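You operate a simulated robot arm through the tools that you are given. There is no shell and no other tool.

You are at the controls of a simulated robot arm. One attempt, no reset.

TASK
Measure the depth and make up that height on the wedge mount.
Fine: depth gauge rod down till it stops; tallest chock not over the reading on the pad; wind the display to the remainder; rod up again. Where these are worked on the way, their far stop is far enough and under half their travel is too little: depth gauge rod.

The check looks at the end state, three seconds after you hand in, the way a careful person would. Anything else that was tipped, shoved, dropped, spilled or broken makes it a failure.

THE ROBOT
A 7-joint arm with a two-finger parallel gripper, fixed in place. Base frame: the origin is at the foot of the arm, x ahead of it, y to its left, z up. Lengths are in mm, angles in degrees, forces in N, time in s.
With the tool pointing down near the work surface it reaches from about 360 to 780 mm from the base axis. Its first joint turns from -166.0 to 166.0 degrees. Payload 3.91 kg.
The tool frame sits at the grasp point between the pads (the TCP): z along the fingers, y along the line on which they close. The tips reach 30 mm beyond it. Largest opening 110 mm; finger width 20, thickness 10; the body of the gripper, 48 by 112 mm, starts 55 mm behind the TCP.
Orientation is that of the tool frame in the base frame, as [roll, pitch, yaw] about the fixed x, y, z axes, in that order (R = Rz(yaw) Ry(pitch) Rx(roll)). With the fingers straight down and closing along the base's y, the tool's x points along the base's -x, its y along +y and its z along -z.

THE INTERFACE
- The arm moves only by the tool jog_arm. Its argument "targets" is a list of rows, each a list of 7 numbers: the shift along the tool's x, y, z in units of 500 mm (1.0 is 500 mm), then the turn, a rotation vector about the tool's x, y, z in units of 45 degrees (1.0 is 45 degrees), then the closure, from 0 (fully open) to 1 (shut). In form: [[tx, ty, tz, wx, wy, wz, claw], ...]. A call has 1 to 20 rows; each row is the pose to reach, as a shift and turn from the pose commanded when the call began, along the tool's axes at that moment. A call with a number of a shift or a turn outside -1 to 1 is refused whole. Each row takes 0.2 s and may step no farther than 50 mm and 8.6 degrees from the row before; otherwise, or with a gripper value out of range, the whole call is refused. A pose out of reach is approached as far as the arm can. The call stops where the force on the tool passes 40 N (or 10 N more than at its start, if that is more) or the arm is blocked; 0.2 s more then pass. Each finger travels about 153 mm/s and halts on what it meets, pressing with about 29 N; the grip force reading is that of the motor and also rises with nothing between the fingers. The clock runs only during rows and for 0.2 s after the last one: add rows that repeat a pose to give the fingers time. It gives the time, the measured TCP pose, the force on the tool (base axes), the opening and the grip force at its end, in the units of the frame above (readings bear some noise), with the torque about the TCP (base axes, N m) and any sound that the robot's microphone picked up, and new pictures: "show" is both (left out), scene, wrist or none.
- Cameras (640 x 400 px; columns grow to the right, rows downward): "scene" is fixed at [49.2, 500, 1554.6]; the picture's right is [-0.25, -0.97, 0.00], its down [-0.80, 0.21, -0.56] and it looks along [0.54, -0.14, -0.83] (base axes); focal length 277 px, centre (320, 200). "wrist" rides on the gripper at [77, 7, -115] in the tool frame; the picture's right is [-0.09, 1.00, 0.00], its down [-0.80, -0.07, -0.59] and it looks along [-0.59, -0.05, 0.80] (tool axes); focal length 270 px, centre (320, 200). There is no depth. A picture from a camera that has moved, and an enlarged one, comes with that camera's place and axes in the base frame and with its lens.
- slide_trunk(by): slides the trunk up (or, below 0, down) by that many mm; the arm rides with it, the base frame stays. It gives what a move gives, with no picture.
- enlarge(camera, box): a new picture of the part [left, top, right, bottom] of that camera's present view, enlarged. The clock stands still meanwhile.
- hand_in(): hands the job in; it is judged then, once.

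Nothing tells you positions but the pictures and the camera data. Unless the task says otherwise, let go and move clear before handing in.

The tools are called after "Request:" by a JSON object that holds its "api" and its "payload". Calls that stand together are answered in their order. jog_arm: Moves the arm, as the interface text tells. Its arguments: {"type":"object","properties":{"targets":{"type":"array","items":{"type":"array","items":{"type":"number"}}},"show":{"type":"string","enum":["both","scene","wrist","none"]}},"required":["targets"]} The other tools are called the same way: slide_trunk (by) slides the trunk up or down; enlarge (camera, box) takes an enlarged picture of a part of a camera's view; hand_in () hands the job in.

At the start:

```text
time: 0.0
tcp_pos: [302.4, 249.4, 1282.7]
orientation: [-180.0, 0.0, 179.9]
contact_force: [0.6, -0.6, -1.1]
moment: [-0.01, 0.02, -0.03]
opening: 110.0
grasp_force: 0.1
trunk travel left (down, up): [-550.0, 60.0]
```

scene: 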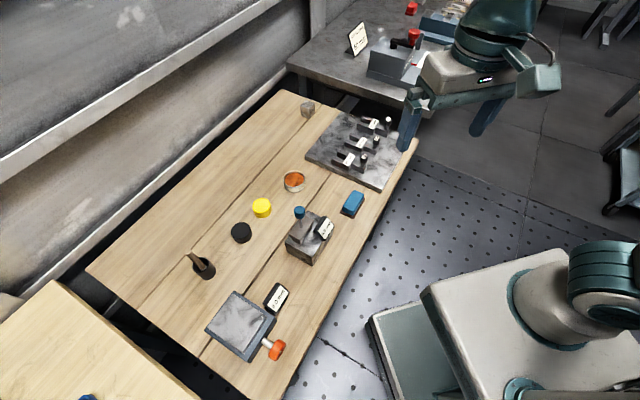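
wrist: 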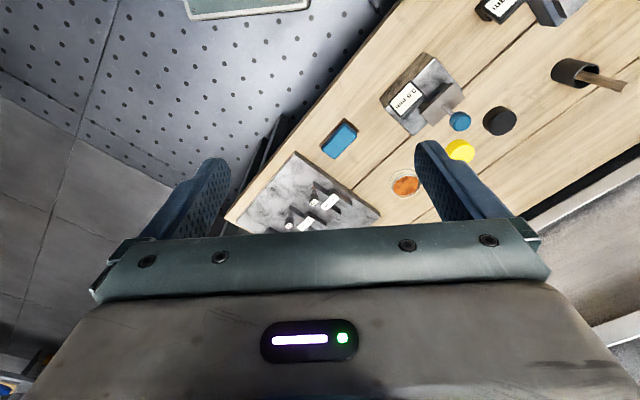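

I see a wooden table with a depth gauge (block with blue-topped rod and a display), a wedge mount (plate with an orange-red knob and display), and a marble tray with three chocks. First I take closer looks.

Request:
{"api": "enlarge", "payload": {"camera": "scene", "box": [270, 190, 370, 270]}}

Request:
{"api": "enlarge", "payload": {"camera": "scene", "box": [190, 270, 310, 370]}}

Request:
{"api": "enlarge", "payload": {"camera": "scene", "box": [300, 100, 420, 195]}}

Request:
{"api": "enlarge", "payload": {"camera": "scene", "box": [80, 80, 440, 400]}}

```text
5.00 times, centred on (320, 230) of scene
camera zoom: at [49.2, 500.0, 1554.6], right [-0.25, -0.97, 0.0], down [-0.8, 0.21, -0.56], along [0.54, -0.14, -0.83], focal length 1385 px, centre (320, 50)
```

zoom: 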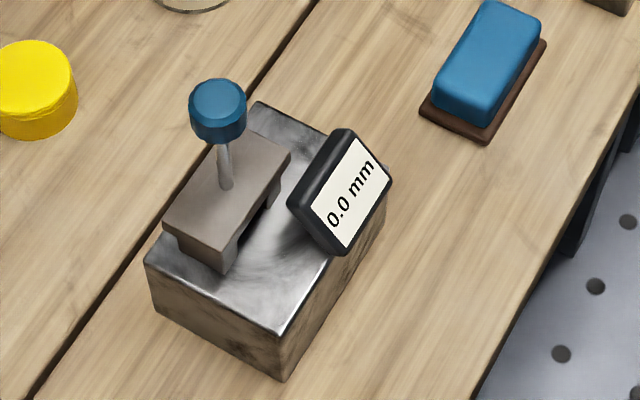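

```text
4.00 times, centred on (250, 320) of scene
camera zoom: at [49.2, 500.0, 1554.6], right [-0.25, -0.97, 0.0], down [-0.8, 0.21, -0.56], along [0.54, -0.14, -0.83], focal length 1108 px, centre (600, -280)
```

zoom: 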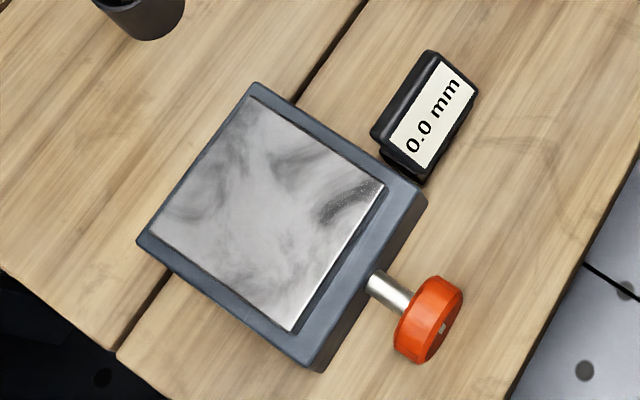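

```text
4.21 times, centred on (360, 148) of scene
camera zoom: at [49.2, 500.0, 1554.6], right [-0.25, -0.97, 0.0], down [-0.8, 0.21, -0.56], along [0.54, -0.14, -0.83], focal length 1166 px, centre (152, 421)
```

zoom: 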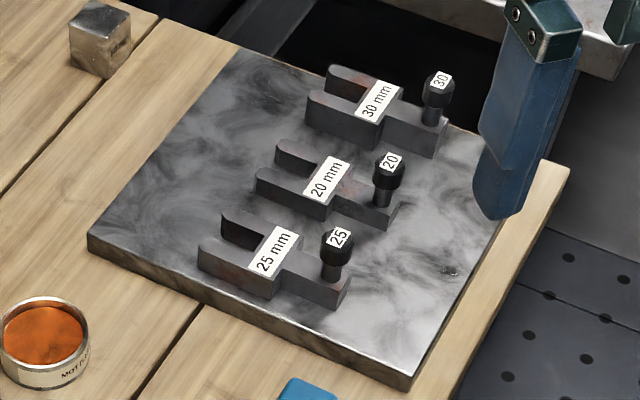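

```text
1.25 times, centred on (260, 240) of scene
camera zoom: at [49.2, 500.0, 1554.6], right [-0.25, -0.97, 0.0], down [-0.8, 0.21, -0.56], along [0.54, -0.14, -0.83], focal length 346 px, centre (395, 150)
```

zoom: 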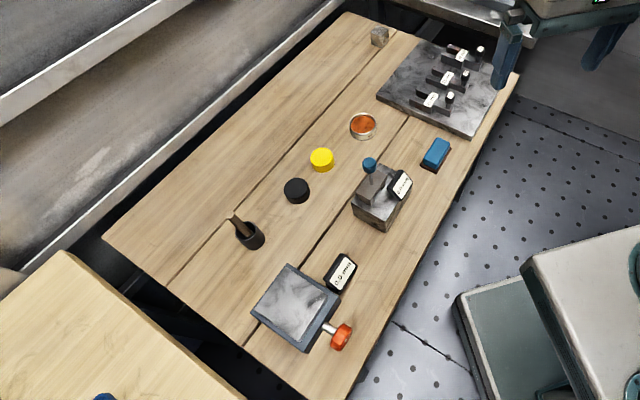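

The gauge's blue knob triangulates to about (397, 460, 990), and the table runs at about 45° to my base at z≈800. I lower the trunk so the arm can work near the table, then look again.

Request:
{"api": "slide_trunk", "payload": {"by": -200}}

```text
time: 2.2
tcp_pos: [302.1, 247.7, 1084.1]
orientation: [-180.0, 0.0, 180.0]
contact_force: [0.0, 0.3, 0.4]
moment: [-0.02, 0.02, 0.0]
opening: 110.0
grasp_force: 0.0
trunk travel left (down, up): [-350.0, 260.0]
```

The trunk went down 200 mm. Next I turn the tool by 45° so it lines up with the table, and look.

Request:
{"api": "jog_arm", "payload": {"targets": [[0, 0, 0, 0, 0, -0.17, 0], [0, 0, 0, 0, 0, -0.34, 0], [0, 0, 0, 0, 0, -0.51, 0], [0, 0, 0, 0, 0, -0.68, 0], [0, 0, 0, 0, 0, -0.85, 0], [0, 0, 0, 0, 0, -1.0, 0]]}}

```text
time: 3.6
tcp_pos: [302.5, 247.3, 1084.3]
orientation: [180.0, -0.1, -135.0]
contact_force: [-0.5, -0.1, 0.1]
moment: [-0.02, 0.01, -0.02]
opening: 110.2
grasp_force: 0.0
trunk travel left (down, up): [-350.0, 260.0]
camera wrist: at [242.9, 197.8, 1198.7], right [-0.64, 0.77, 0.0], down [0.62, 0.52, 0.59], along [0.45, 0.38, -0.8], focal length 270 px, centre (320, 200)
```

scene: 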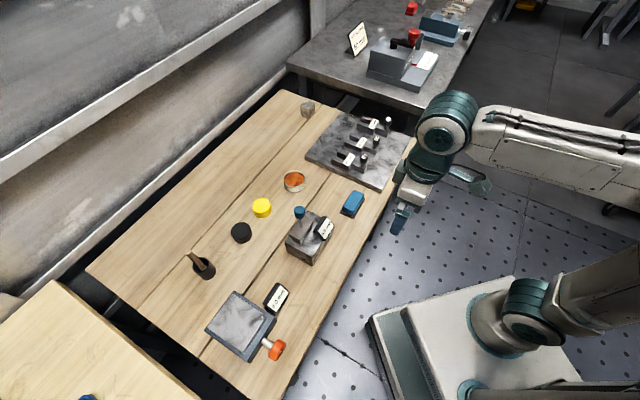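
wrist: 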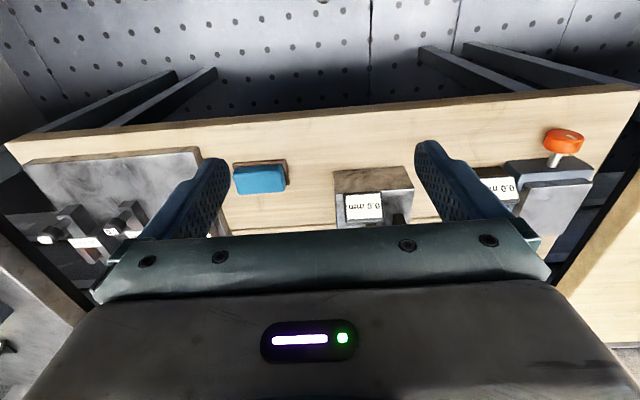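

The wrist view now shows the gauge, chocks and wedge mount in a row. I enlarge the wrist view for precise positions.

Request:
{"api": "enlarge", "payload": {"camera": "wrist", "box": [0, 70, 240, 220]}}

Request:
{"api": "enlarge", "payload": {"camera": "wrist", "box": [220, 70, 460, 220]}}

Request:
{"api": "enlarge", "payload": {"camera": "wrist", "box": [440, 70, 640, 195]}}

Request:
{"api": "enlarge", "payload": {"camera": "scene", "box": [270, 190, 350, 270]}}

```text
2.67 times, centred on (120, 145) of wrist
camera zoom: at [242.9, 197.8, 1198.7], right [-0.64, 0.77, 0.0], down [0.62, 0.52, 0.59], along [0.45, 0.38, -0.8], focal length 721 px, centre (853, 347)
```

zoom: 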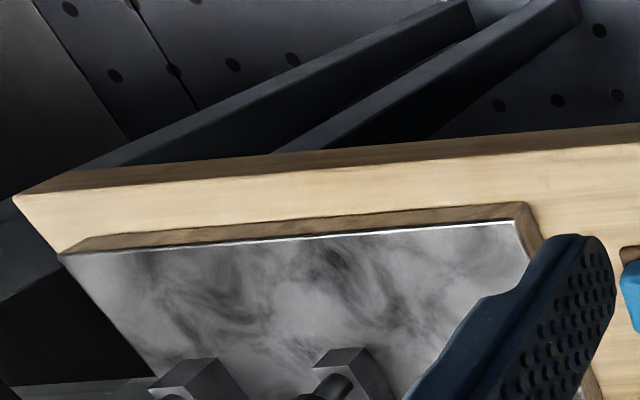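

```text
2.67 times, centred on (340, 145) of wrist
camera zoom: at [242.9, 197.8, 1198.7], right [-0.64, 0.77, 0.0], down [0.62, 0.52, 0.59], along [0.45, 0.38, -0.8], focal length 721 px, centre (267, 347)
```

zoom: 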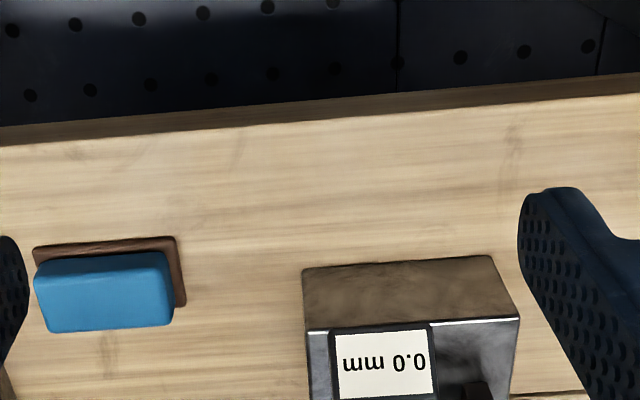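

```text
3.20 times, centred on (540, 132) of wrist
camera zoom: at [242.9, 197.8, 1198.7], right [-0.64, 0.77, 0.0], down [0.62, 0.52, 0.59], along [0.45, 0.38, -0.8], focal length 865 px, centre (-384, 416)
```

zoom: 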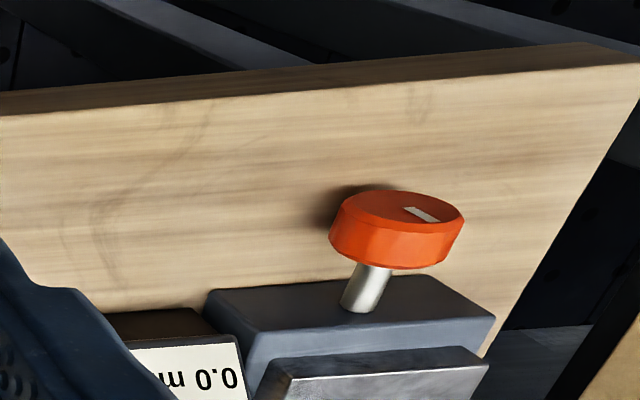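

```text
5.00 times, centred on (310, 230) of scene
camera zoom: at [49.2, 500.0, 1554.6], right [-0.25, -0.97, 0.0], down [-0.8, 0.21, -0.56], along [0.54, -0.14, -0.83], focal length 1385 px, centre (370, 50)
```

zoom: 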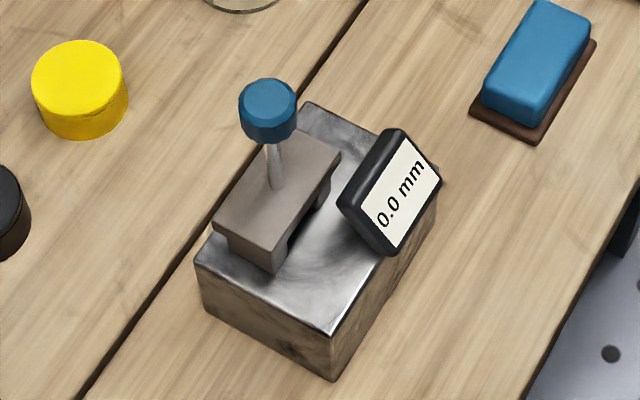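

The gauge block's front face is about 118 mm long and runs at about 45°, with the table top at z≈803. I move over the gauge knob at the present height and check the alignment there.

Request:
{"api": "jog_arm", "payload": {"targets": [[-0.087, 0.033, 0, 0, 0, 0, 0], [-0.174, 0.067, 0, 0, 0, 0, 0], [-0.261, 0.1, 0, 0, 0, 0, 0], [-0.348, 0.134, 0, 0, 0, 0, 0], [-0.4344, 0.1672, 0, 0, 0, 0, 0], [-0.4344, 0.1672, 0, 0, 0, 0, 0]]}}

```text
time: 5.0
tcp_pos: [398.7, 463.0, 1086.6]
orientation: [-179.9, -0.1, -135.0]
contact_force: [-0.4, -0.6, 0.1]
moment: [-0.05, 0.01, 0.0]
opening: 109.9
grasp_force: 0.0
trunk travel left (down, up): [-350.0, 260.0]
camera wrist: at [338.9, 412.6, 1201.1], right [-0.64, 0.77, 0.0], down [0.62, 0.52, 0.59], along [0.46, 0.38, -0.8], focal length 270 px, centre (320, 200)
```

scene: 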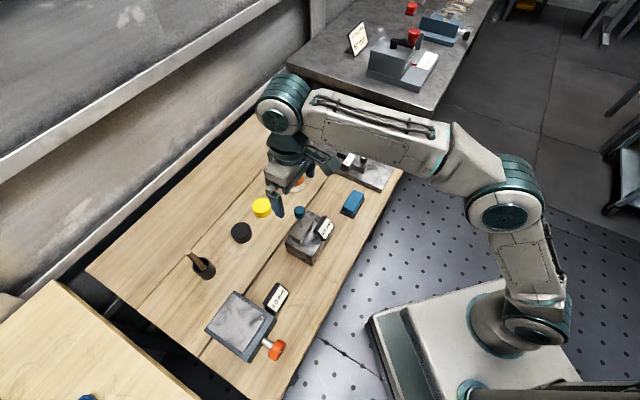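
wrist: 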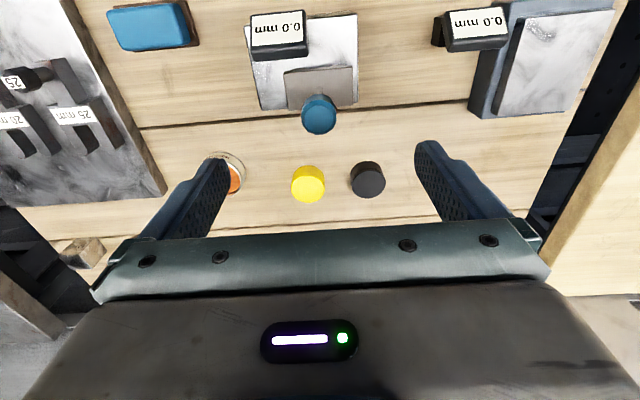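

The blue knob sits close to straight under the TCP, at about (397.5, 460.5, 982). I go down 40 mm and refine the alignment.

Request:
{"api": "jog_arm", "payload": {"targets": [[0.004, 0.002, 0.04, 0, 0, 0, 0], [0.004, 0.002, 0.08, 0, 0, 0, 0], [0.004, 0.002, 0.08, 0, 0, 0, 0]], "show": "wrist"}}

Request:
{"api": "enlarge", "payload": {"camera": "wrist", "box": [220, 0, 420, 160]}}

```text
time: 5.8
tcp_pos: [395.3, 461.1, 1046.3]
orientation: [-180.0, 0.0, -135.1]
contact_force: [-0.5, -0.3, -0.4]
moment: [0.01, -0.03, -0.02]
opening: 109.8
grasp_force: 0.1
trunk travel left (down, up): [-350.0, 260.0]
camera wrist: at [336.1, 411.1, 1160.5], right [-0.64, 0.77, 0.0], down [0.62, 0.52, 0.59], along [0.46, 0.38, -0.8], focal length 270 px, centre (320, 200)
```

wrist: 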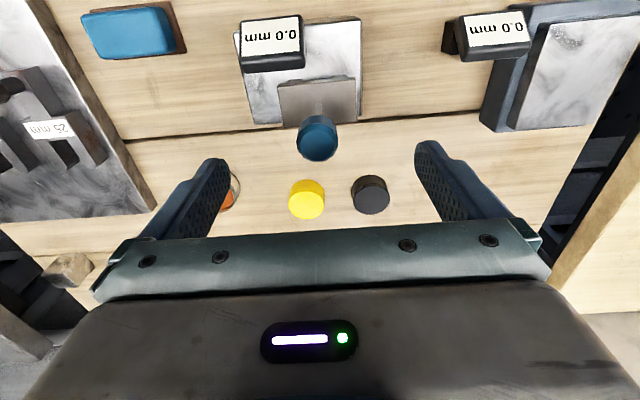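

```text
2.50 times, centred on (320, 80) of wrist
camera zoom: at [336.1, 411.1, 1160.5], right [-0.64, 0.77, 0.0], down [0.62, 0.52, 0.59], along [0.46, 0.38, -0.8], focal length 676 px, centre (320, 500)
```

zoom: 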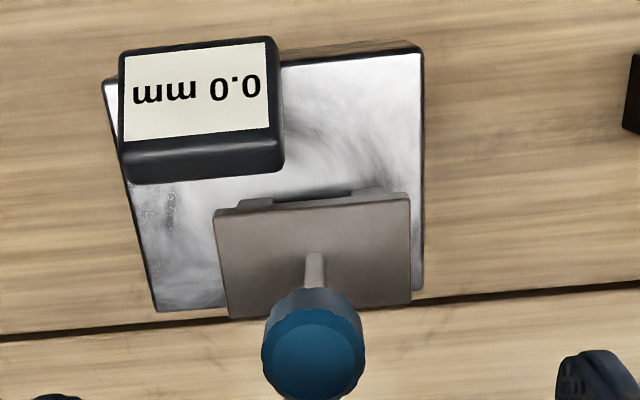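

The knob's depth is still uncertain by about ±10 mm, so I go down with the fingers open around it and measure again when it is close to the TCP.

Request:
{"api": "jog_arm", "payload": {"targets": [[-0.004, -0.002, 0.05, 0, 0, 0, 0], [-0.008, -0.003, 0.1, 0, 0, 0, 0], [-0.008, -0.003, 0.1, 0, 0, 0, 0]], "show": "both"}}

Request:
{"api": "enlarge", "payload": {"camera": "wrist", "box": [220, 60, 420, 220]}}

Request:
{"api": "enlarge", "payload": {"camera": "scene", "box": [260, 170, 360, 270]}}

```text
time: 6.6
tcp_pos: [399.7, 462.8, 995.1]
orientation: [180.0, -0.1, -135.0]
contact_force: [0.9, -0.4, 0.0]
moment: [-0.02, 0.01, 0.02]
opening: 110.0
grasp_force: 0.1
trunk travel left (down, up): [-350.0, 260.0]
camera wrist: at [340.4, 412.6, 1110.1], right [-0.64, 0.77, 0.0], down [0.62, 0.52, 0.59], along [0.46, 0.38, -0.8], focal length 270 px, centre (320, 200)
```

scene: 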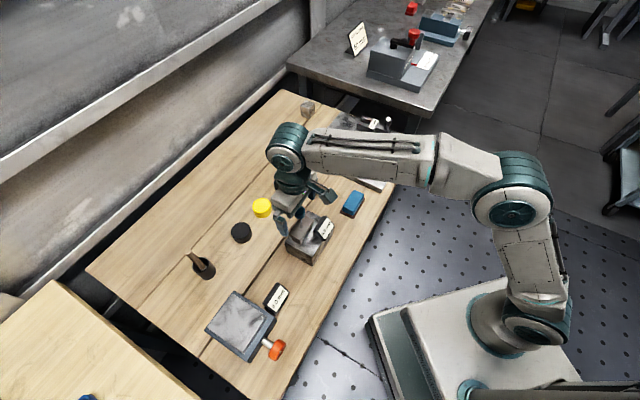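
wrist: 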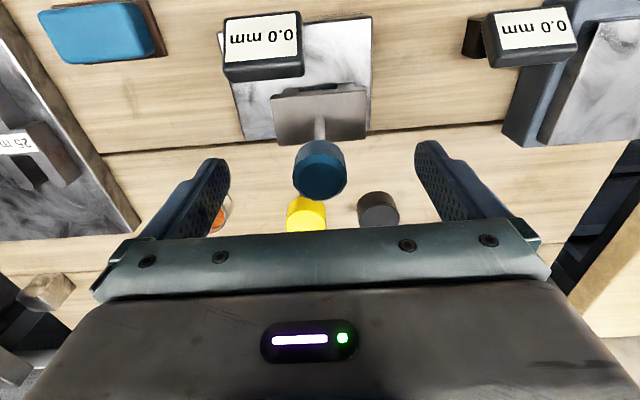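

```text
2.50 times, centred on (320, 140) of wrist
camera zoom: at [340.4, 412.6, 1110.1], right [-0.64, 0.77, 0.0], down [0.62, 0.52, 0.59], along [0.46, 0.38, -0.8], focal length 676 px, centre (320, 350)
```

zoom: 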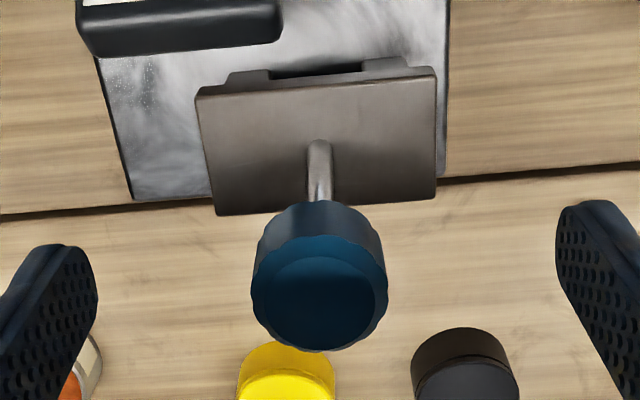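

```text
4.00 times, centred on (310, 220) of scene
camera zoom: at [49.2, 500.0, 1554.6], right [-0.25, -0.97, 0.0], down [-0.8, 0.21, -0.56], along [0.54, -0.14, -0.83], focal length 1108 px, centre (360, 120)
```

zoom: 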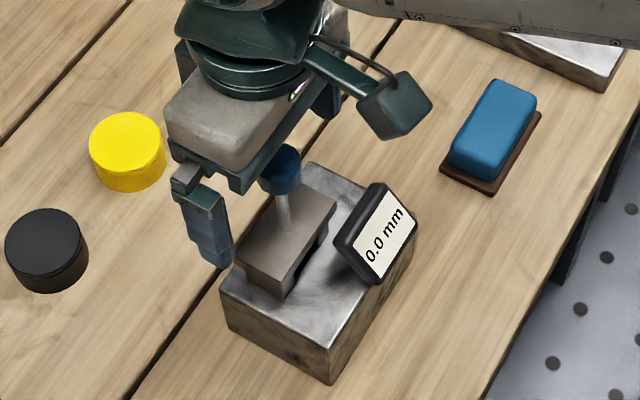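

The knob is centred at (398, 461), its top is at z≈987, it is about 30 mm wide, and the bridge top is at z≈900. I rise, close the fingers above it, and then push the rod down until it stops.

Request:
{"api": "jog_arm", "payload": {"targets": [[0.0046, 0.0008, -0.04, 0, 0, 0, 0], [0.0046, 0.0008, -0.08, 0, 0, 0, 0], [0.0046, 0.0008, -0.08, 0, 0, 0, 1], [0.0046, 0.0008, -0.08, 0, 0, 0, 1], [0.0046, 0.0008, -0.08, 0, 0, 0, 1], [0.0046, 0.0008, -0.08, 0, 0, 0, 1]], "show": "wrist"}}

```text
time: 8.0
tcp_pos: [398.4, 462.7, 1037.2]
orientation: [180.0, 0.0, -134.9]
contact_force: [-0.6, 0.3, -0.2]
moment: [-0.03, 0.02, -0.02]
opening: 0.1
grasp_force: 29.5
trunk travel left (down, up): [-350.0, 260.0]
camera wrist: at [339.3, 411.7, 1151.2], right [-0.64, 0.77, 0.0], down [0.62, 0.52, 0.59], along [0.46, 0.38, -0.8], focal length 270 px, centre (320, 200)
```

wrist: 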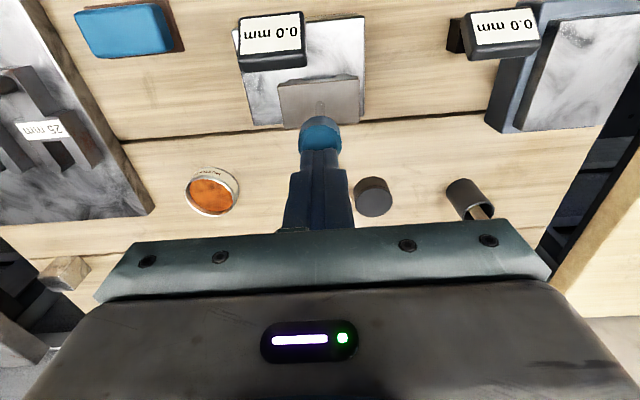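

The closed fingertips sit right over the knob. I push down slowly; the force stop should end the move when the rod bottoms out.

Request:
{"api": "jog_arm", "payload": {"targets": [[0, 0, 0.01, 0, 0, 0, 1], [0, 0, 0.02, 0, 0, 0, 1], [0, 0, 0.03, 0, 0, 0, 1], [0, 0, 0.038, 0, 0, 0, 1], [0, 0, 0.046, 0, 0, 0, 1], [0, 0, 0.054, 0, 0, 0, 1], [0, 0, 0.062, 0, 0, 0, 1], [0, 0, 0.07, 0, 0, 0, 1], [0, 0, 0.078, 0, 0, 0, 1], [0, 0, 0.086, 0, 0, 0, 1], [0, 0, 0.094, 0, 0, 0, 1], [0, 0, 0.102, 0, 0, 0, 1], [0, 0, 0.11, 0, 0, 0, 1], [0, 0, 0.118, 0, 0, 0, 1], [0, 0, 0.126, 0, 0, 0, 1], [0, 0, 0.134, 0, 0, 0, 1], [0, 0, 0.142, 0, 0, 0, 1], [0, 0, 0.15, 0, 0, 0, 1]], "show": "both"}}

Request:
{"api": "enlarge", "payload": {"camera": "wrist", "box": [200, 0, 400, 160]}}

Request:
{"api": "enlarge", "payload": {"camera": "scene", "box": [270, 190, 350, 270]}}

```text
time: 10.5
tcp_pos: [396.2, 460.5, 995.1]
orientation: [180.0, 1.0, -135.2]
contact_force: [-0.9, -5.5, 15.2]
moment: [-0.23, 0.13, 0.06]
opening: 0.0
grasp_force: 28.7
trunk travel left (down, up): [-350.0, 260.0]
stopped in row 12: the force on the tool passed its limit at 45 N (the readings are from after the stop); the commanded pose is now the measured one
camera wrist: at [335.4, 408.6, 1108.4], right [-0.64, 0.77, 0.0], down [0.61, 0.51, 0.61], along [0.47, 0.39, -0.79], focal length 270 px, centre (320, 200)
```

scene: 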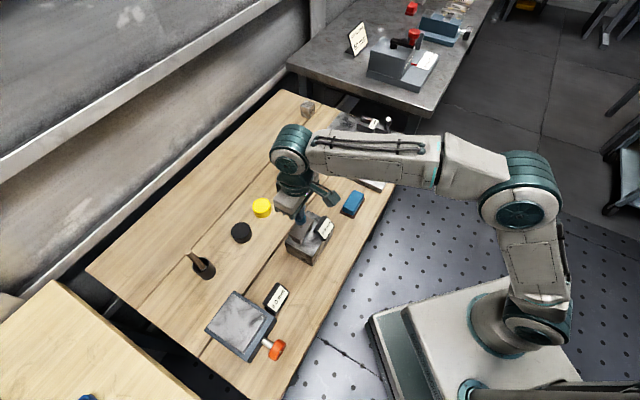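
wrist: 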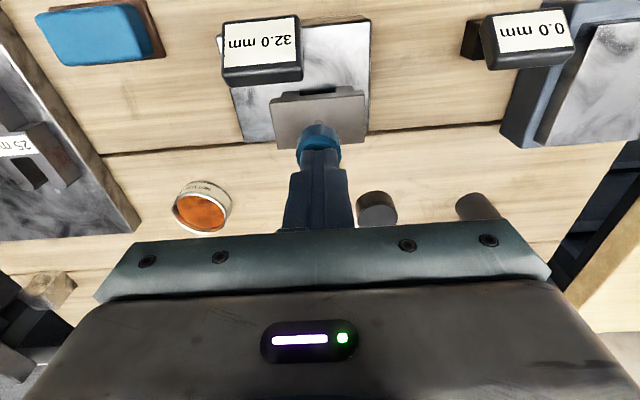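

```text
2.50 times, centred on (300, 80) of wrist
camera zoom: at [335.4, 408.6, 1108.4], right [-0.64, 0.77, 0.0], down [0.61, 0.51, 0.61], along [0.47, 0.39, -0.79], focal length 676 px, centre (370, 500)
```

zoom: 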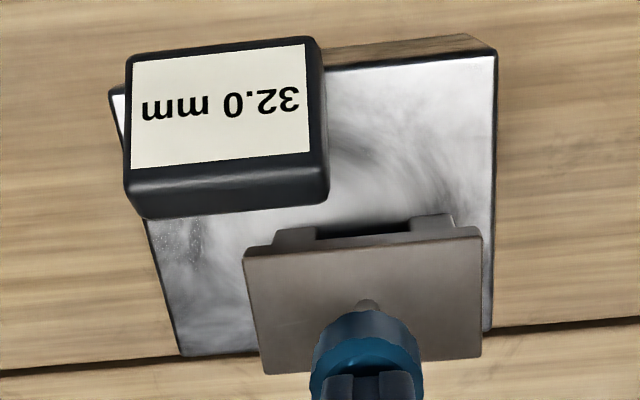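

```text
5.00 times, centred on (310, 230) of scene
camera zoom: at [49.2, 500.0, 1554.6], right [-0.25, -0.97, 0.0], down [-0.8, 0.21, -0.56], along [0.54, -0.14, -0.83], focal length 1385 px, centre (370, 50)
```

zoom: 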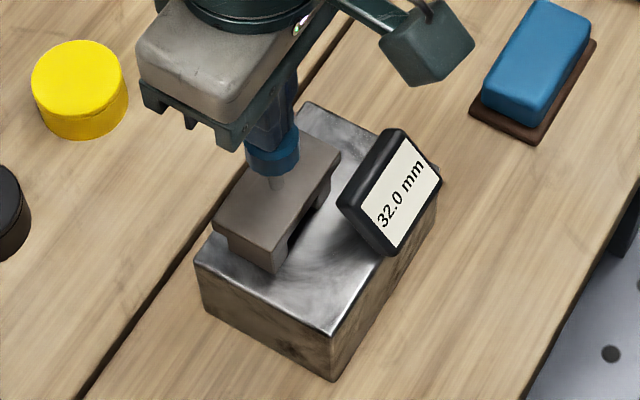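

The display now reads 32.0 mm. I press again gently to confirm that this is the true stop.

Request:
{"api": "jog_arm", "payload": {"targets": [[0, 0, 0.003, 0, 0, 0, 1], [0, 0, 0.006, 0, 0, 0, 1], [0, 0, 0.009, 0, 0, 0, 1], [0, 0, 0.012, 0, 0, 0, 1], [0, 0, 0.015, 0, 0, 0, 1], [0, 0, 0.018, 0, 0, 0, 1], [0, 0, 0.021, 0, 0, 0, 1], [0, 0, 0.024, 0, 0, 0, 1]], "show": "wrist"}}

Request:
{"api": "enlarge", "payload": {"camera": "wrist", "box": [200, 0, 400, 160]}}

```text
time: 11.2
tcp_pos: [396.1, 460.7, 994.0]
orientation: [179.7, 1.4, -135.1]
contact_force: [-3.5, -6.2, 17.8]
moment: [-0.29, 0.21, 0.01]
opening: 0.0
grasp_force: 28.6
trunk travel left (down, up): [-350.0, 260.0]
stopped in row 3: the force on the tool passed its limit at 42 N (the readings are from after the stop); the commanded pose is now the measured one
camera wrist: at [335.1, 408.5, 1107.8], right [-0.64, 0.77, 0.01], down [0.61, 0.5, 0.62], along [0.47, 0.4, -0.79], focal length 270 px, centre (320, 200)
```

wrist: 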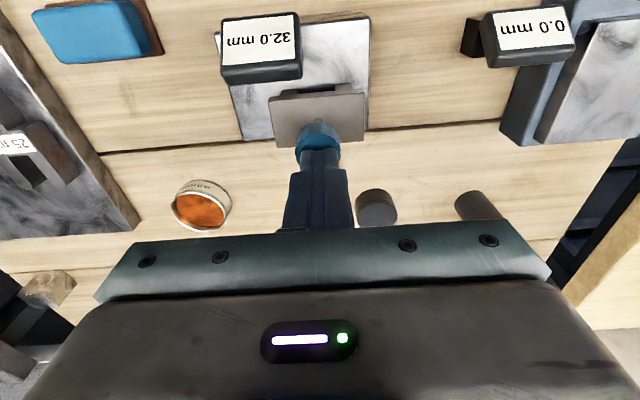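

```text
2.50 times, centred on (300, 80) of wrist
camera zoom: at [335.1, 408.5, 1107.8], right [-0.64, 0.77, 0.01], down [0.61, 0.5, 0.62], along [0.47, 0.4, -0.79], focal length 676 px, centre (370, 500)
```

zoom: 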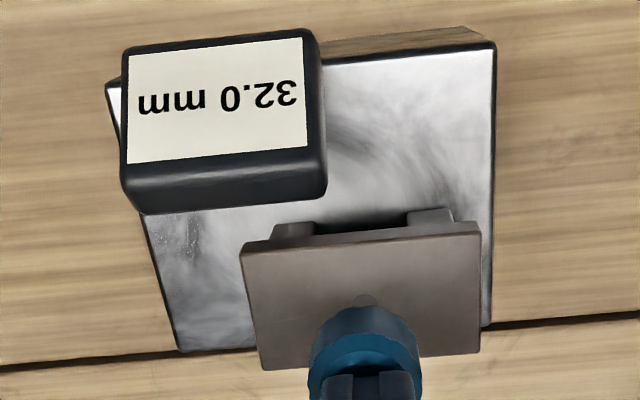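

The reading holds at 32.0 mm, so this is the stop. I need the 30 mm chock and a 2.0 mm remainder on the wedge display. I lift off with the tilt corrected and move toward the chocks for a look.

Request:
{"api": "jog_arm", "payload": {"targets": [[0, 0, -0.06, 0.0067, 0.031, 0, 1], [0, 0, -0.12, 0.0067, 0.031, 0, 1], [0, 0, -0.16, 0.0067, 0.031, 0, 0.6], [0, 0, -0.16, 0.0067, 0.031, 0, 0]], "show": "both"}}

Request:
{"api": "enlarge", "payload": {"camera": "wrist", "box": [220, 0, 420, 160]}}

```text
time: 12.2
tcp_pos: [397.4, 460.5, 1071.3]
orientation: [-179.8, -0.2, -135.0]
contact_force: [-0.1, 1.1, -0.6]
moment: [0.02, -0.04, 0.02]
opening: 109.8
grasp_force: 0.1
trunk travel left (down, up): [-350.0, 260.0]
camera wrist: at [338.4, 411.4, 1186.6], right [-0.64, 0.77, 0.0], down [0.62, 0.52, 0.59], along [0.46, 0.38, -0.81], focal length 270 px, centre (320, 200)
```

scene: 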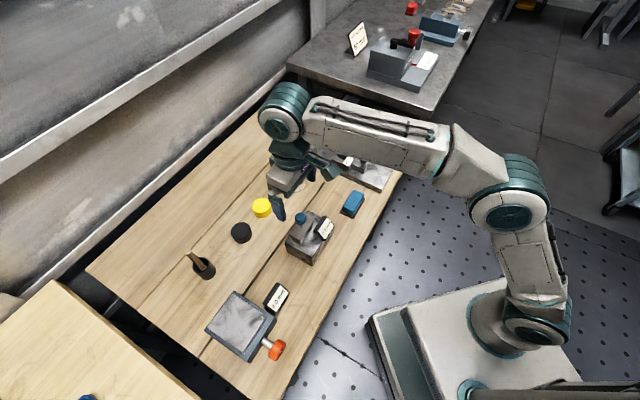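
wrist: 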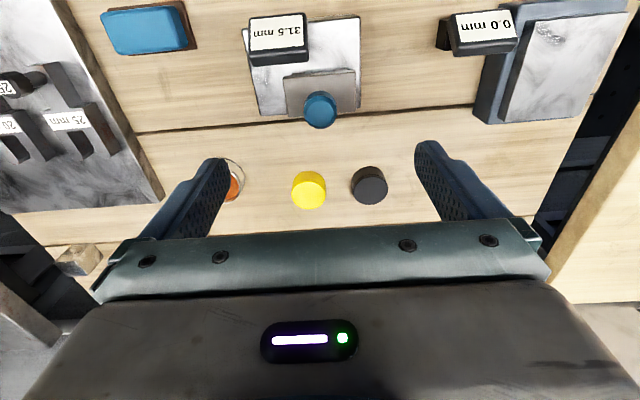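

```text
2.50 times, centred on (320, 80) of wrist
camera zoom: at [338.4, 411.4, 1186.6], right [-0.64, 0.77, 0.0], down [0.62, 0.52, 0.59], along [0.46, 0.38, -0.81], focal length 676 px, centre (320, 500)
```

zoom: 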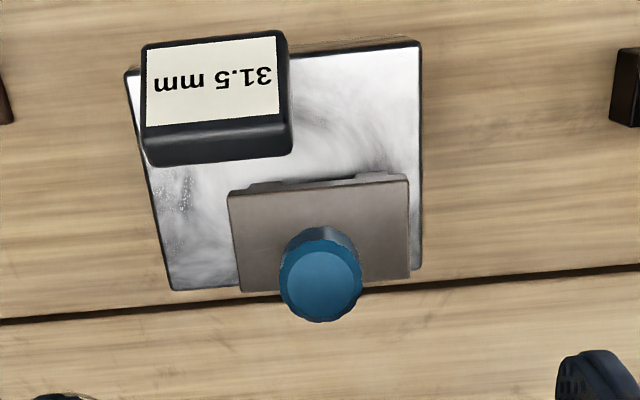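

With the load off, the display has settled from 32.0 to 31.5 mm, so the 32.0 was the stop giving under my push. I wait a little and check whether it stays there.

Request:
{"api": "jog_arm", "payload": {"targets": [[0, 0, 0, 0, 0, 0, 0], [0, 0, 0, 0, 0, 0, 0], [0, 0, 0, 0, 0, 0, 0], [0, 0, 0, 0, 0, 0, 0], [0, 0, 0, 0, 0, 0, 0], [0, 0, 0, 0, 0, 0, 0], [0, 0, 0, 0, 0, 0, 0], [0, 0, 0, 0, 0, 0, 0], [0, 0, 0, 0, 0, 0, 0], [0, 0, 0, 0, 0, 0, 0]], "show": "none"}}

Request:
{"api": "enlarge", "payload": {"camera": "wrist", "box": [240, 0, 340, 60]}}

Request:
{"api": "enlarge", "payload": {"camera": "scene", "box": [270, 190, 350, 270]}}

```text
time: 14.4
tcp_pos: [398.0, 460.7, 1071.9]
orientation: [-179.8, -0.3, -135.1]
contact_force: [-0.4, 0.9, 0.3]
moment: [0.0, 0.01, 0.04]
opening: 110.1
grasp_force: 0.0
trunk travel left (down, up): [-350.0, 260.0]
```

```text
6.40 times, centred on (290, 30) of wrist
camera zoom: at [338.5, 411.4, 1186.5], right [-0.64, 0.77, 0.0], down [0.62, 0.52, 0.59], along [0.46, 0.38, -0.81], focal length 1730 px, centre (512, 1288)
```

zoom: 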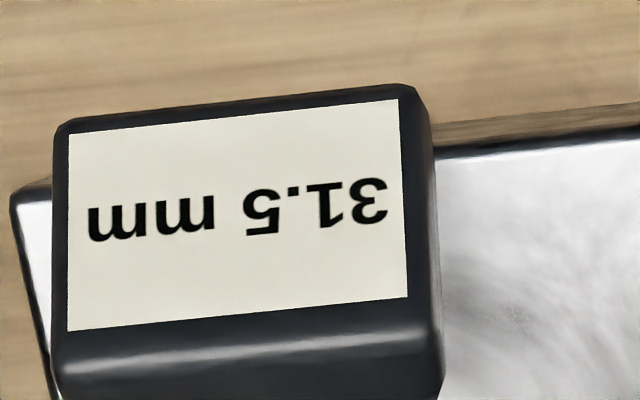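

```text
5.00 times, centred on (310, 230) of scene
camera zoom: at [49.2, 500.0, 1554.6], right [-0.25, -0.97, 0.0], down [-0.8, 0.21, -0.56], along [0.54, -0.14, -0.83], focal length 1385 px, centre (370, 50)
```

zoom: 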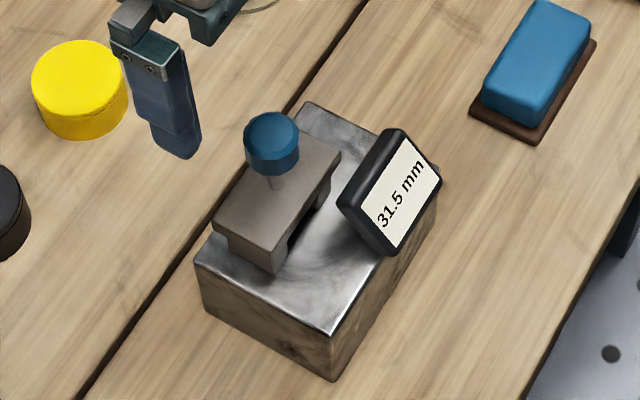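

The gauge stays at 31.5 mm with no load, so the reading is 31.5: the 30 mm chock plus 1.5 mm on the wedge. I now move over toward the chocks on the marble plate.

Request:
{"api": "jog_arm", "payload": {"targets": [[0.015, -0.087, 0, 0, 0, 0, 0], [0.031, -0.173, 0, 0, 0, 0, 0], [0.046, -0.26, 0, 0, 0, 0, 0], [0.062, -0.347, 0, 0, 0, 0, 0], [0.077, -0.433, 0, 0, 0, 0, 0], [0.092, -0.52, 0, 0, 0, 0, 0], [0.108, -0.606, 0, 0, 0, 0, 0], [0.123, -0.693, 0, 0, 0, 0, 0], [0.138, -0.78, 0, 0, 0, 0, 0], [0.154, -0.866, 0, 0, 0, 0, 0], [0.154, -0.866, 0, 0, 0, 0, 0]], "show": "both"}}

Request:
{"api": "enlarge", "payload": {"camera": "wrist", "box": [160, 40, 480, 240]}}

```text
time: 16.8
tcp_pos: [649.7, 102.6, 1074.0]
orientation: [-179.9, -0.1, -135.1]
contact_force: [-0.8, 0.2, 0.0]
moment: [0.05, 0.0, -0.02]
opening: 110.0
grasp_force: 0.0
trunk travel left (down, up): [-350.0, 260.0]
camera wrist: at [589.7, 52.6, 1189.0], right [-0.64, 0.77, 0.0], down [0.62, 0.52, 0.59], along [0.45, 0.38, -0.81], focal length 270 px, centre (320, 200)
```

scene: 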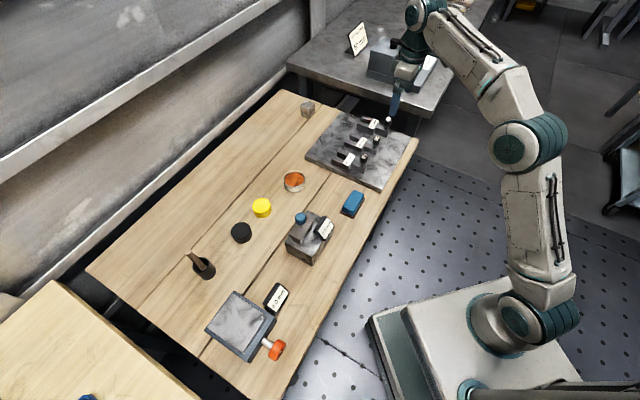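
wrist: 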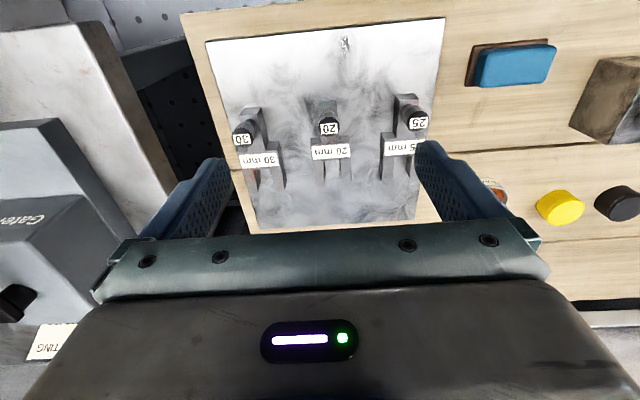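

```text
2.00 times, centred on (320, 140) of wrist
camera zoom: at [589.7, 52.6, 1189.0], right [-0.64, 0.77, 0.0], down [0.62, 0.52, 0.59], along [0.45, 0.38, -0.81], focal length 541 px, centre (320, 320)
```

zoom: 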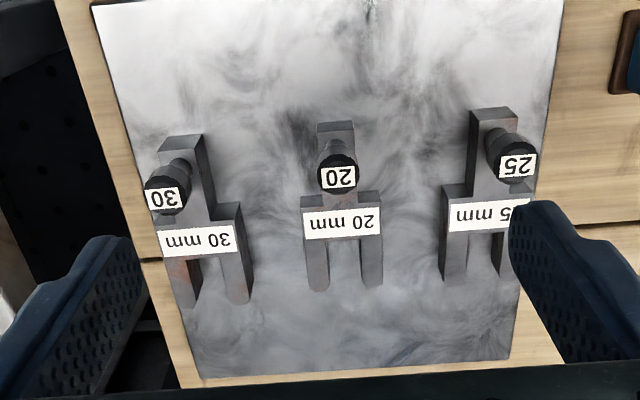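

The 30 mm chock is the leftmost in the wrist view; its axis points along about (0.73, 0.68), with its knob near (751, 69) and the stem about 28 mm wide. I move over it and look closer.

Request:
{"api": "jog_arm", "payload": {"targets": [[-0.024, -0.048, 0.042, 0, 0, 0, 0], [-0.048, -0.095, 0.084, 0, 0, 0, 0], [-0.072, -0.143, 0.126, 0, 0, 0, 0], [-0.0957, -0.1908, 0.168, 0, 0, 0, 0], [-0.0957, -0.1908, 0.168, 0, 0, 0, 0]], "show": "both"}}

Request:
{"api": "enlarge", "payload": {"camera": "wrist", "box": [200, 40, 440, 220]}}

```text
time: 18.0
tcp_pos: [732.2, 63.9, 984.3]
orientation: [-179.9, -0.2, -134.9]
contact_force: [-0.7, 0.5, -0.2]
moment: [0.01, -0.01, -0.03]
opening: 110.3
grasp_force: 0.0
out of reach, approached as far as the arm can: row 3, 4, 5
trunk travel left (down, up): [-350.0, 260.0]
camera wrist: at [672.7, 14.8, 1100.6], right [-0.64, 0.77, 0.0], down [0.62, 0.52, 0.59], along [0.46, 0.38, -0.81], focal length 270 px, centre (320, 200)
```

scene: 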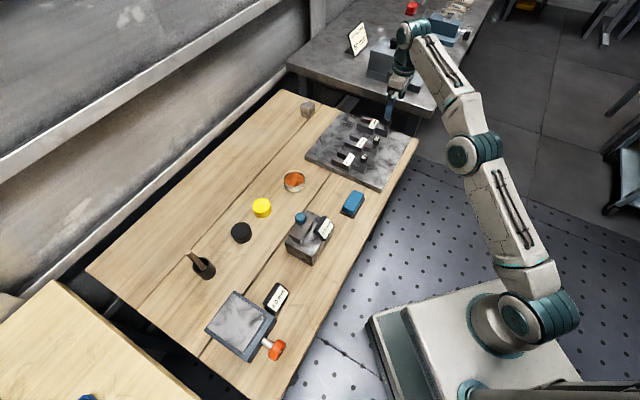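
wrist: 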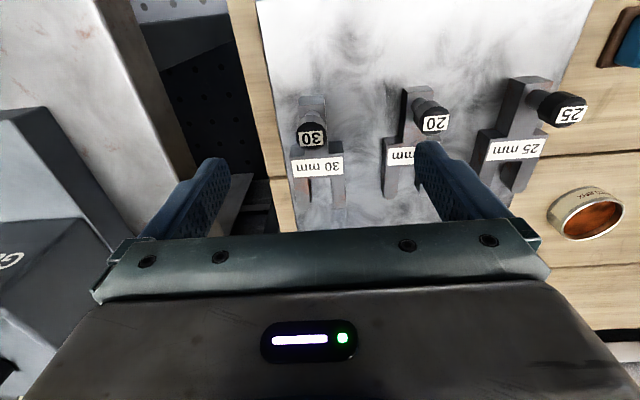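

```text
2.22 times, centred on (320, 130) of wrist
camera zoom: at [672.7, 14.8, 1100.6], right [-0.64, 0.77, 0.0], down [0.62, 0.52, 0.59], along [0.46, 0.38, -0.81], focal length 601 px, centre (320, 356)
```

zoom: 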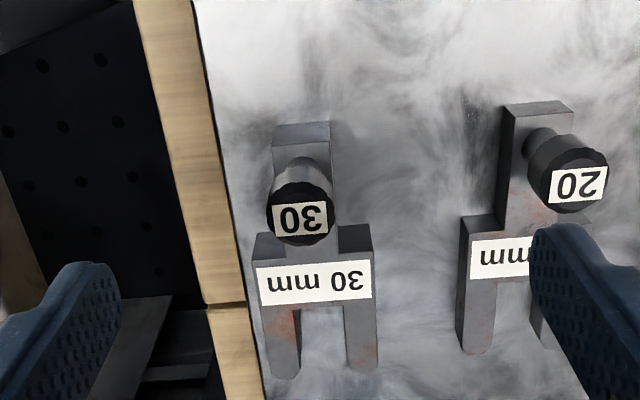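

At this height the arm is at full stretch, since the shoulder is lower than the wrist. I raise the trunk 120 mm so the arm reaches farther when the tool comes down to the chock.

Request:
{"api": "slide_trunk", "payload": {"by": 120}}

```text
time: 19.5
tcp_pos: [731.8, 64.1, 1105.5]
orientation: [-179.9, -0.2, -135.0]
contact_force: [-0.3, 0.1, 0.0]
moment: [-0.01, 0.0, -0.01]
opening: 109.9
grasp_force: 0.2
trunk travel left (down, up): [-470.0, 140.0]
```

Now I lower straight down and see where I end up.

Request:
{"api": "jog_arm", "payload": {"targets": [[0, 0, 0.08, 0, 0, 0, 0], [0, 0, 0.16, 0, 0, 0, 0], [0, 0, 0.24, 0, 0, 0, 0], [0, 0, 0.29, 0, 0, 0, 0.2], [0, 0, 0.29, 0, 0, 0, 0.3]], "show": "wrist"}}

Request:
{"api": "enlarge", "payload": {"camera": "wrist", "box": [200, 40, 440, 220]}}

```text
time: 20.7
tcp_pos: [730.3, 65.6, 960.7]
orientation: [-179.8, -0.3, -135.1]
contact_force: [0.2, 0.0, 1.3]
moment: [-0.01, -0.02, -0.03]
opening: 76.8
grasp_force: 0.0
trunk travel left (down, up): [-470.0, 140.0]
camera wrist: at [670.6, 16.0, 1075.8], right [-0.64, 0.77, 0.0], down [0.62, 0.52, 0.59], along [0.46, 0.38, -0.81], focal length 270 px, centre (320, 200)
```

wrist: 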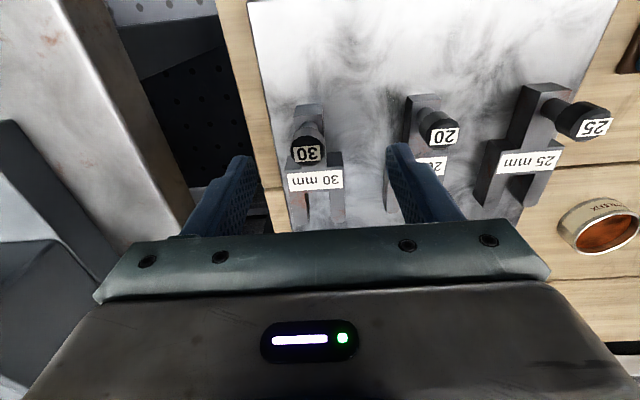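

```text
2.22 times, centred on (320, 130) of wrist
camera zoom: at [670.6, 16.0, 1075.8], right [-0.64, 0.77, 0.0], down [0.62, 0.52, 0.59], along [0.46, 0.38, -0.81], focal length 601 px, centre (320, 356)
```

zoom: 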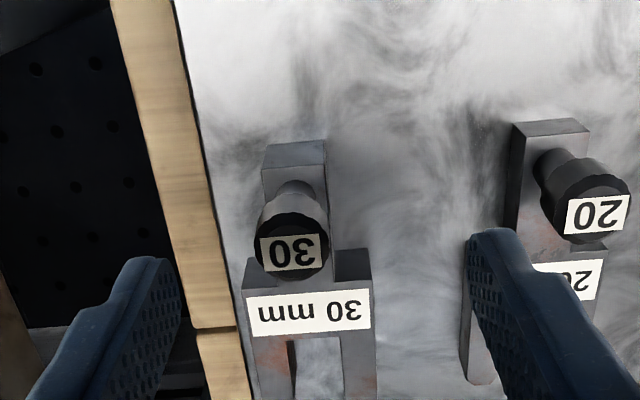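

The 30 chock's knob is confirmed at (748.5, 68.5), with the stem's front end at (736.5, 59). I shift over it and go down part of the way.

Request:
{"api": "jog_arm", "payload": {"targets": [[-0.0334, -0.0196, 0, 0, 0, 0, 0.3], [-0.0334, -0.0196, 0.02, 0, 0, 0, 0.3], [-0.0334, -0.0196, 0.06, 0, 0, 0, 0.3], [-0.0334, -0.0196, 0.06, 0, 0, 0, 0.3]], "show": "wrist"}}

Request:
{"api": "enlarge", "payload": {"camera": "wrist", "box": [200, 60, 440, 240]}}

```text
time: 21.7
tcp_pos: [752.2, 68.2, 929.1]
orientation: [180.0, -0.2, -135.1]
contact_force: [-0.1, 0.2, -0.4]
moment: [0.02, 0.04, -0.02]
opening: 76.9
grasp_force: 0.1
trunk travel left (down, up): [-470.0, 140.0]
camera wrist: at [692.4, 19.0, 1044.5], right [-0.64, 0.77, 0.0], down [0.62, 0.52, 0.59], along [0.46, 0.38, -0.81], focal length 270 px, centre (320, 200)
```

wrist: 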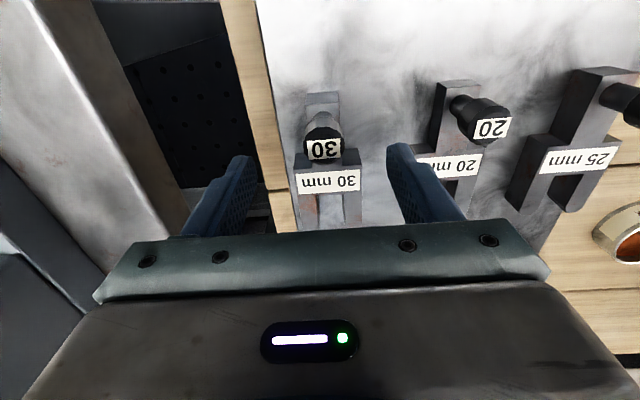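

```text
2.22 times, centred on (320, 150) of wrist
camera zoom: at [692.4, 19.0, 1044.5], right [-0.64, 0.77, 0.0], down [0.62, 0.52, 0.59], along [0.46, 0.38, -0.81], focal length 601 px, centre (320, 311)
```

zoom: 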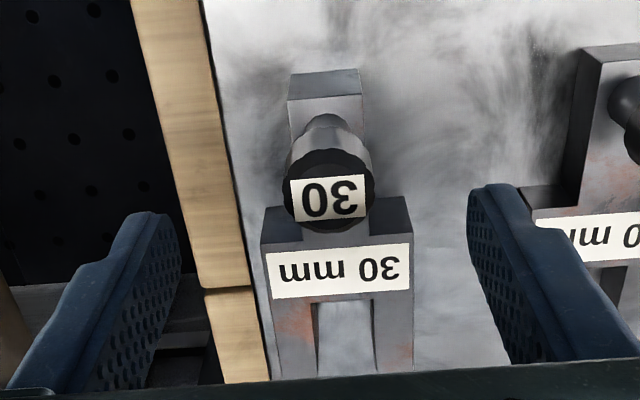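

The stem axis lines up within about 3 mm and 1°. I correct sideways by 3 mm, go down to TCP z≈862 (tips about 10 mm above the plate), and look before closing.

Request:
{"api": "jog_arm", "payload": {"targets": [[0.0008, 0.0064, 0.03, 0, 0, 0, 0.3], [0.0008, 0.0064, 0.06, 0, 0, 0, 0.3], [0.0008, 0.0064, 0.09, 0, 0, 0, 0.3], [0.0008, 0.0064, 0.12, 0, 0, 0, 0.3], [0.0008, 0.0064, 0.134, 0, 0, 0, 0.3], [0.0008, 0.0064, 0.134, 0, 0, 0, 0.3]], "show": "both"}}

Request:
{"api": "enlarge", "payload": {"camera": "wrist", "box": [200, 60, 440, 240]}}

Request:
{"api": "enlarge", "payload": {"camera": "scene", "box": [310, 80, 430, 180]}}

```text
time: 23.1
tcp_pos: [749.2, 69.7, 863.5]
orientation: [-179.9, -0.3, -135.1]
contact_force: [-0.3, 0.2, -0.2]
moment: [0.0, -0.01, -0.02]
opening: 77.0
grasp_force: 0.0
trunk travel left (down, up): [-470.0, 140.0]
camera wrist: at [689.8, 21.0, 979.0], right [-0.64, 0.77, 0.0], down [0.62, 0.52, 0.59], along [0.46, 0.38, -0.81], focal length 270 px, centre (320, 200)
```

scene: 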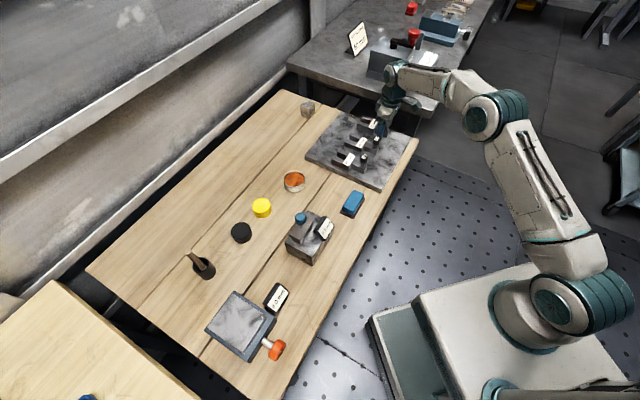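
wrist: 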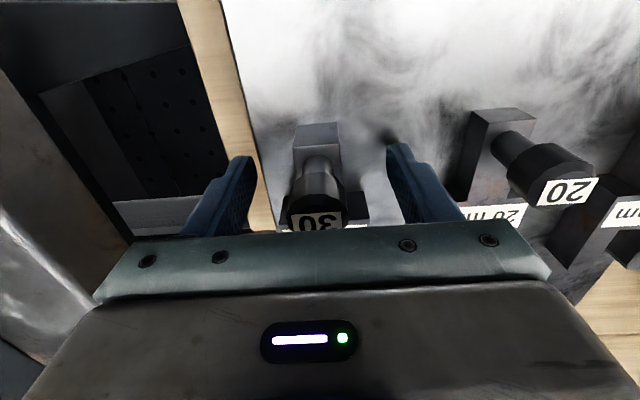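

```text
2.22 times, centred on (320, 150) of wrist
camera zoom: at [689.8, 21.0, 979.0], right [-0.64, 0.77, 0.0], down [0.62, 0.52, 0.59], along [0.46, 0.38, -0.81], focal length 601 px, centre (320, 311)
```

zoom: 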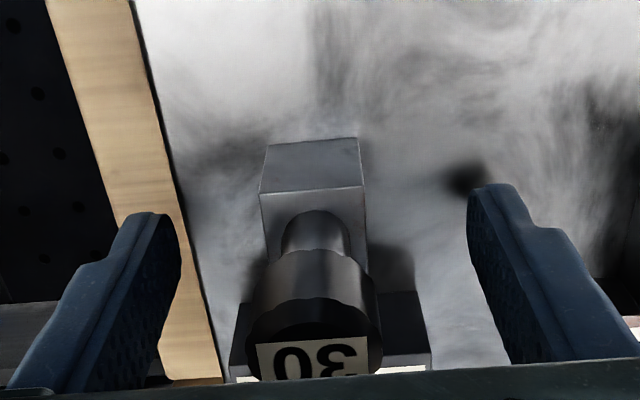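

```text
4.00 times, centred on (370, 130) of scene
camera zoom: at [49.2, 500.0, 1554.6], right [-0.25, -0.97, 0.0], down [-0.8, 0.21, -0.56], along [0.54, -0.14, -0.83], focal length 1108 px, centre (120, 480)
```

zoom: 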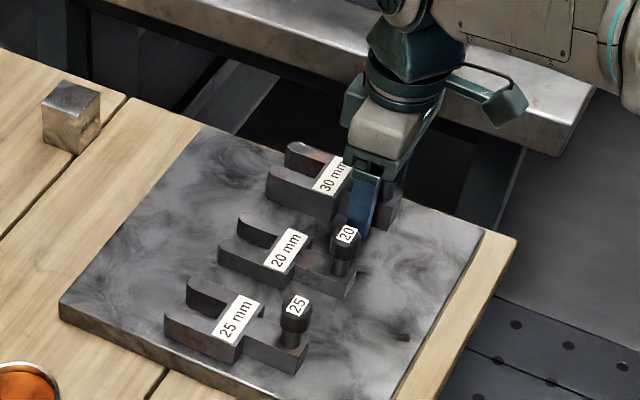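

The stem is centred between the fingers (offset under 1 mm) with no contact. I close the gripper on it.

Request:
{"api": "jog_arm", "payload": {"targets": [[0, 0, 0, 0, 0, 0, 0.5], [0, 0, 0, 0, 0, 0, 0.7], [0, 0, 0, 0, 0, 0, 1], [0, 0, 0, 0, 0, 0, 1], [0, 0, 0, 0, 0, 0, 1]], "show": "wrist"}}

Request:
{"api": "enlarge", "payload": {"camera": "wrist", "box": [200, 60, 440, 240]}}

```text
time: 24.3
tcp_pos: [749.3, 69.1, 865.2]
orientation: [-179.9, -0.2, -135.1]
contact_force: [0.2, -0.5, 0.9]
moment: [0.19, 0.06, -0.02]
opening: 24.5
grasp_force: 29.1
trunk travel left (down, up): [-470.0, 140.0]
camera wrist: at [689.8, 20.8, 979.4], right [-0.64, 0.77, 0.0], down [0.62, 0.52, 0.59], along [0.46, 0.38, -0.81], focal length 270 px, centre (320, 200)
```

wrist: 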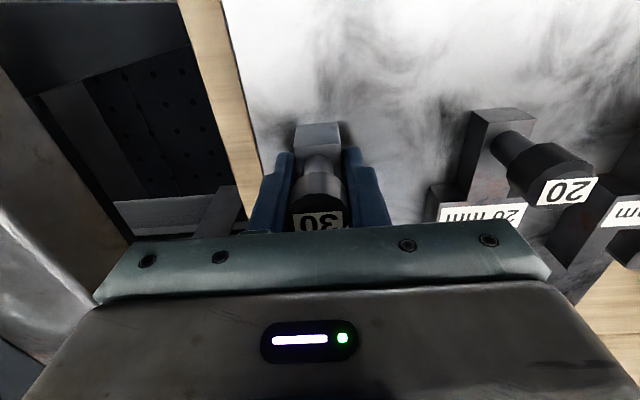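

```text
2.22 times, centred on (320, 150) of wrist
camera zoom: at [689.8, 20.8, 979.4], right [-0.64, 0.77, 0.0], down [0.62, 0.52, 0.59], along [0.46, 0.38, -0.81], focal length 601 px, centre (320, 311)
```

zoom: 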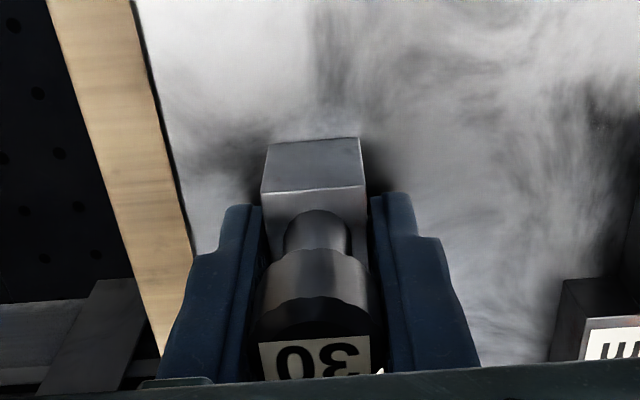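

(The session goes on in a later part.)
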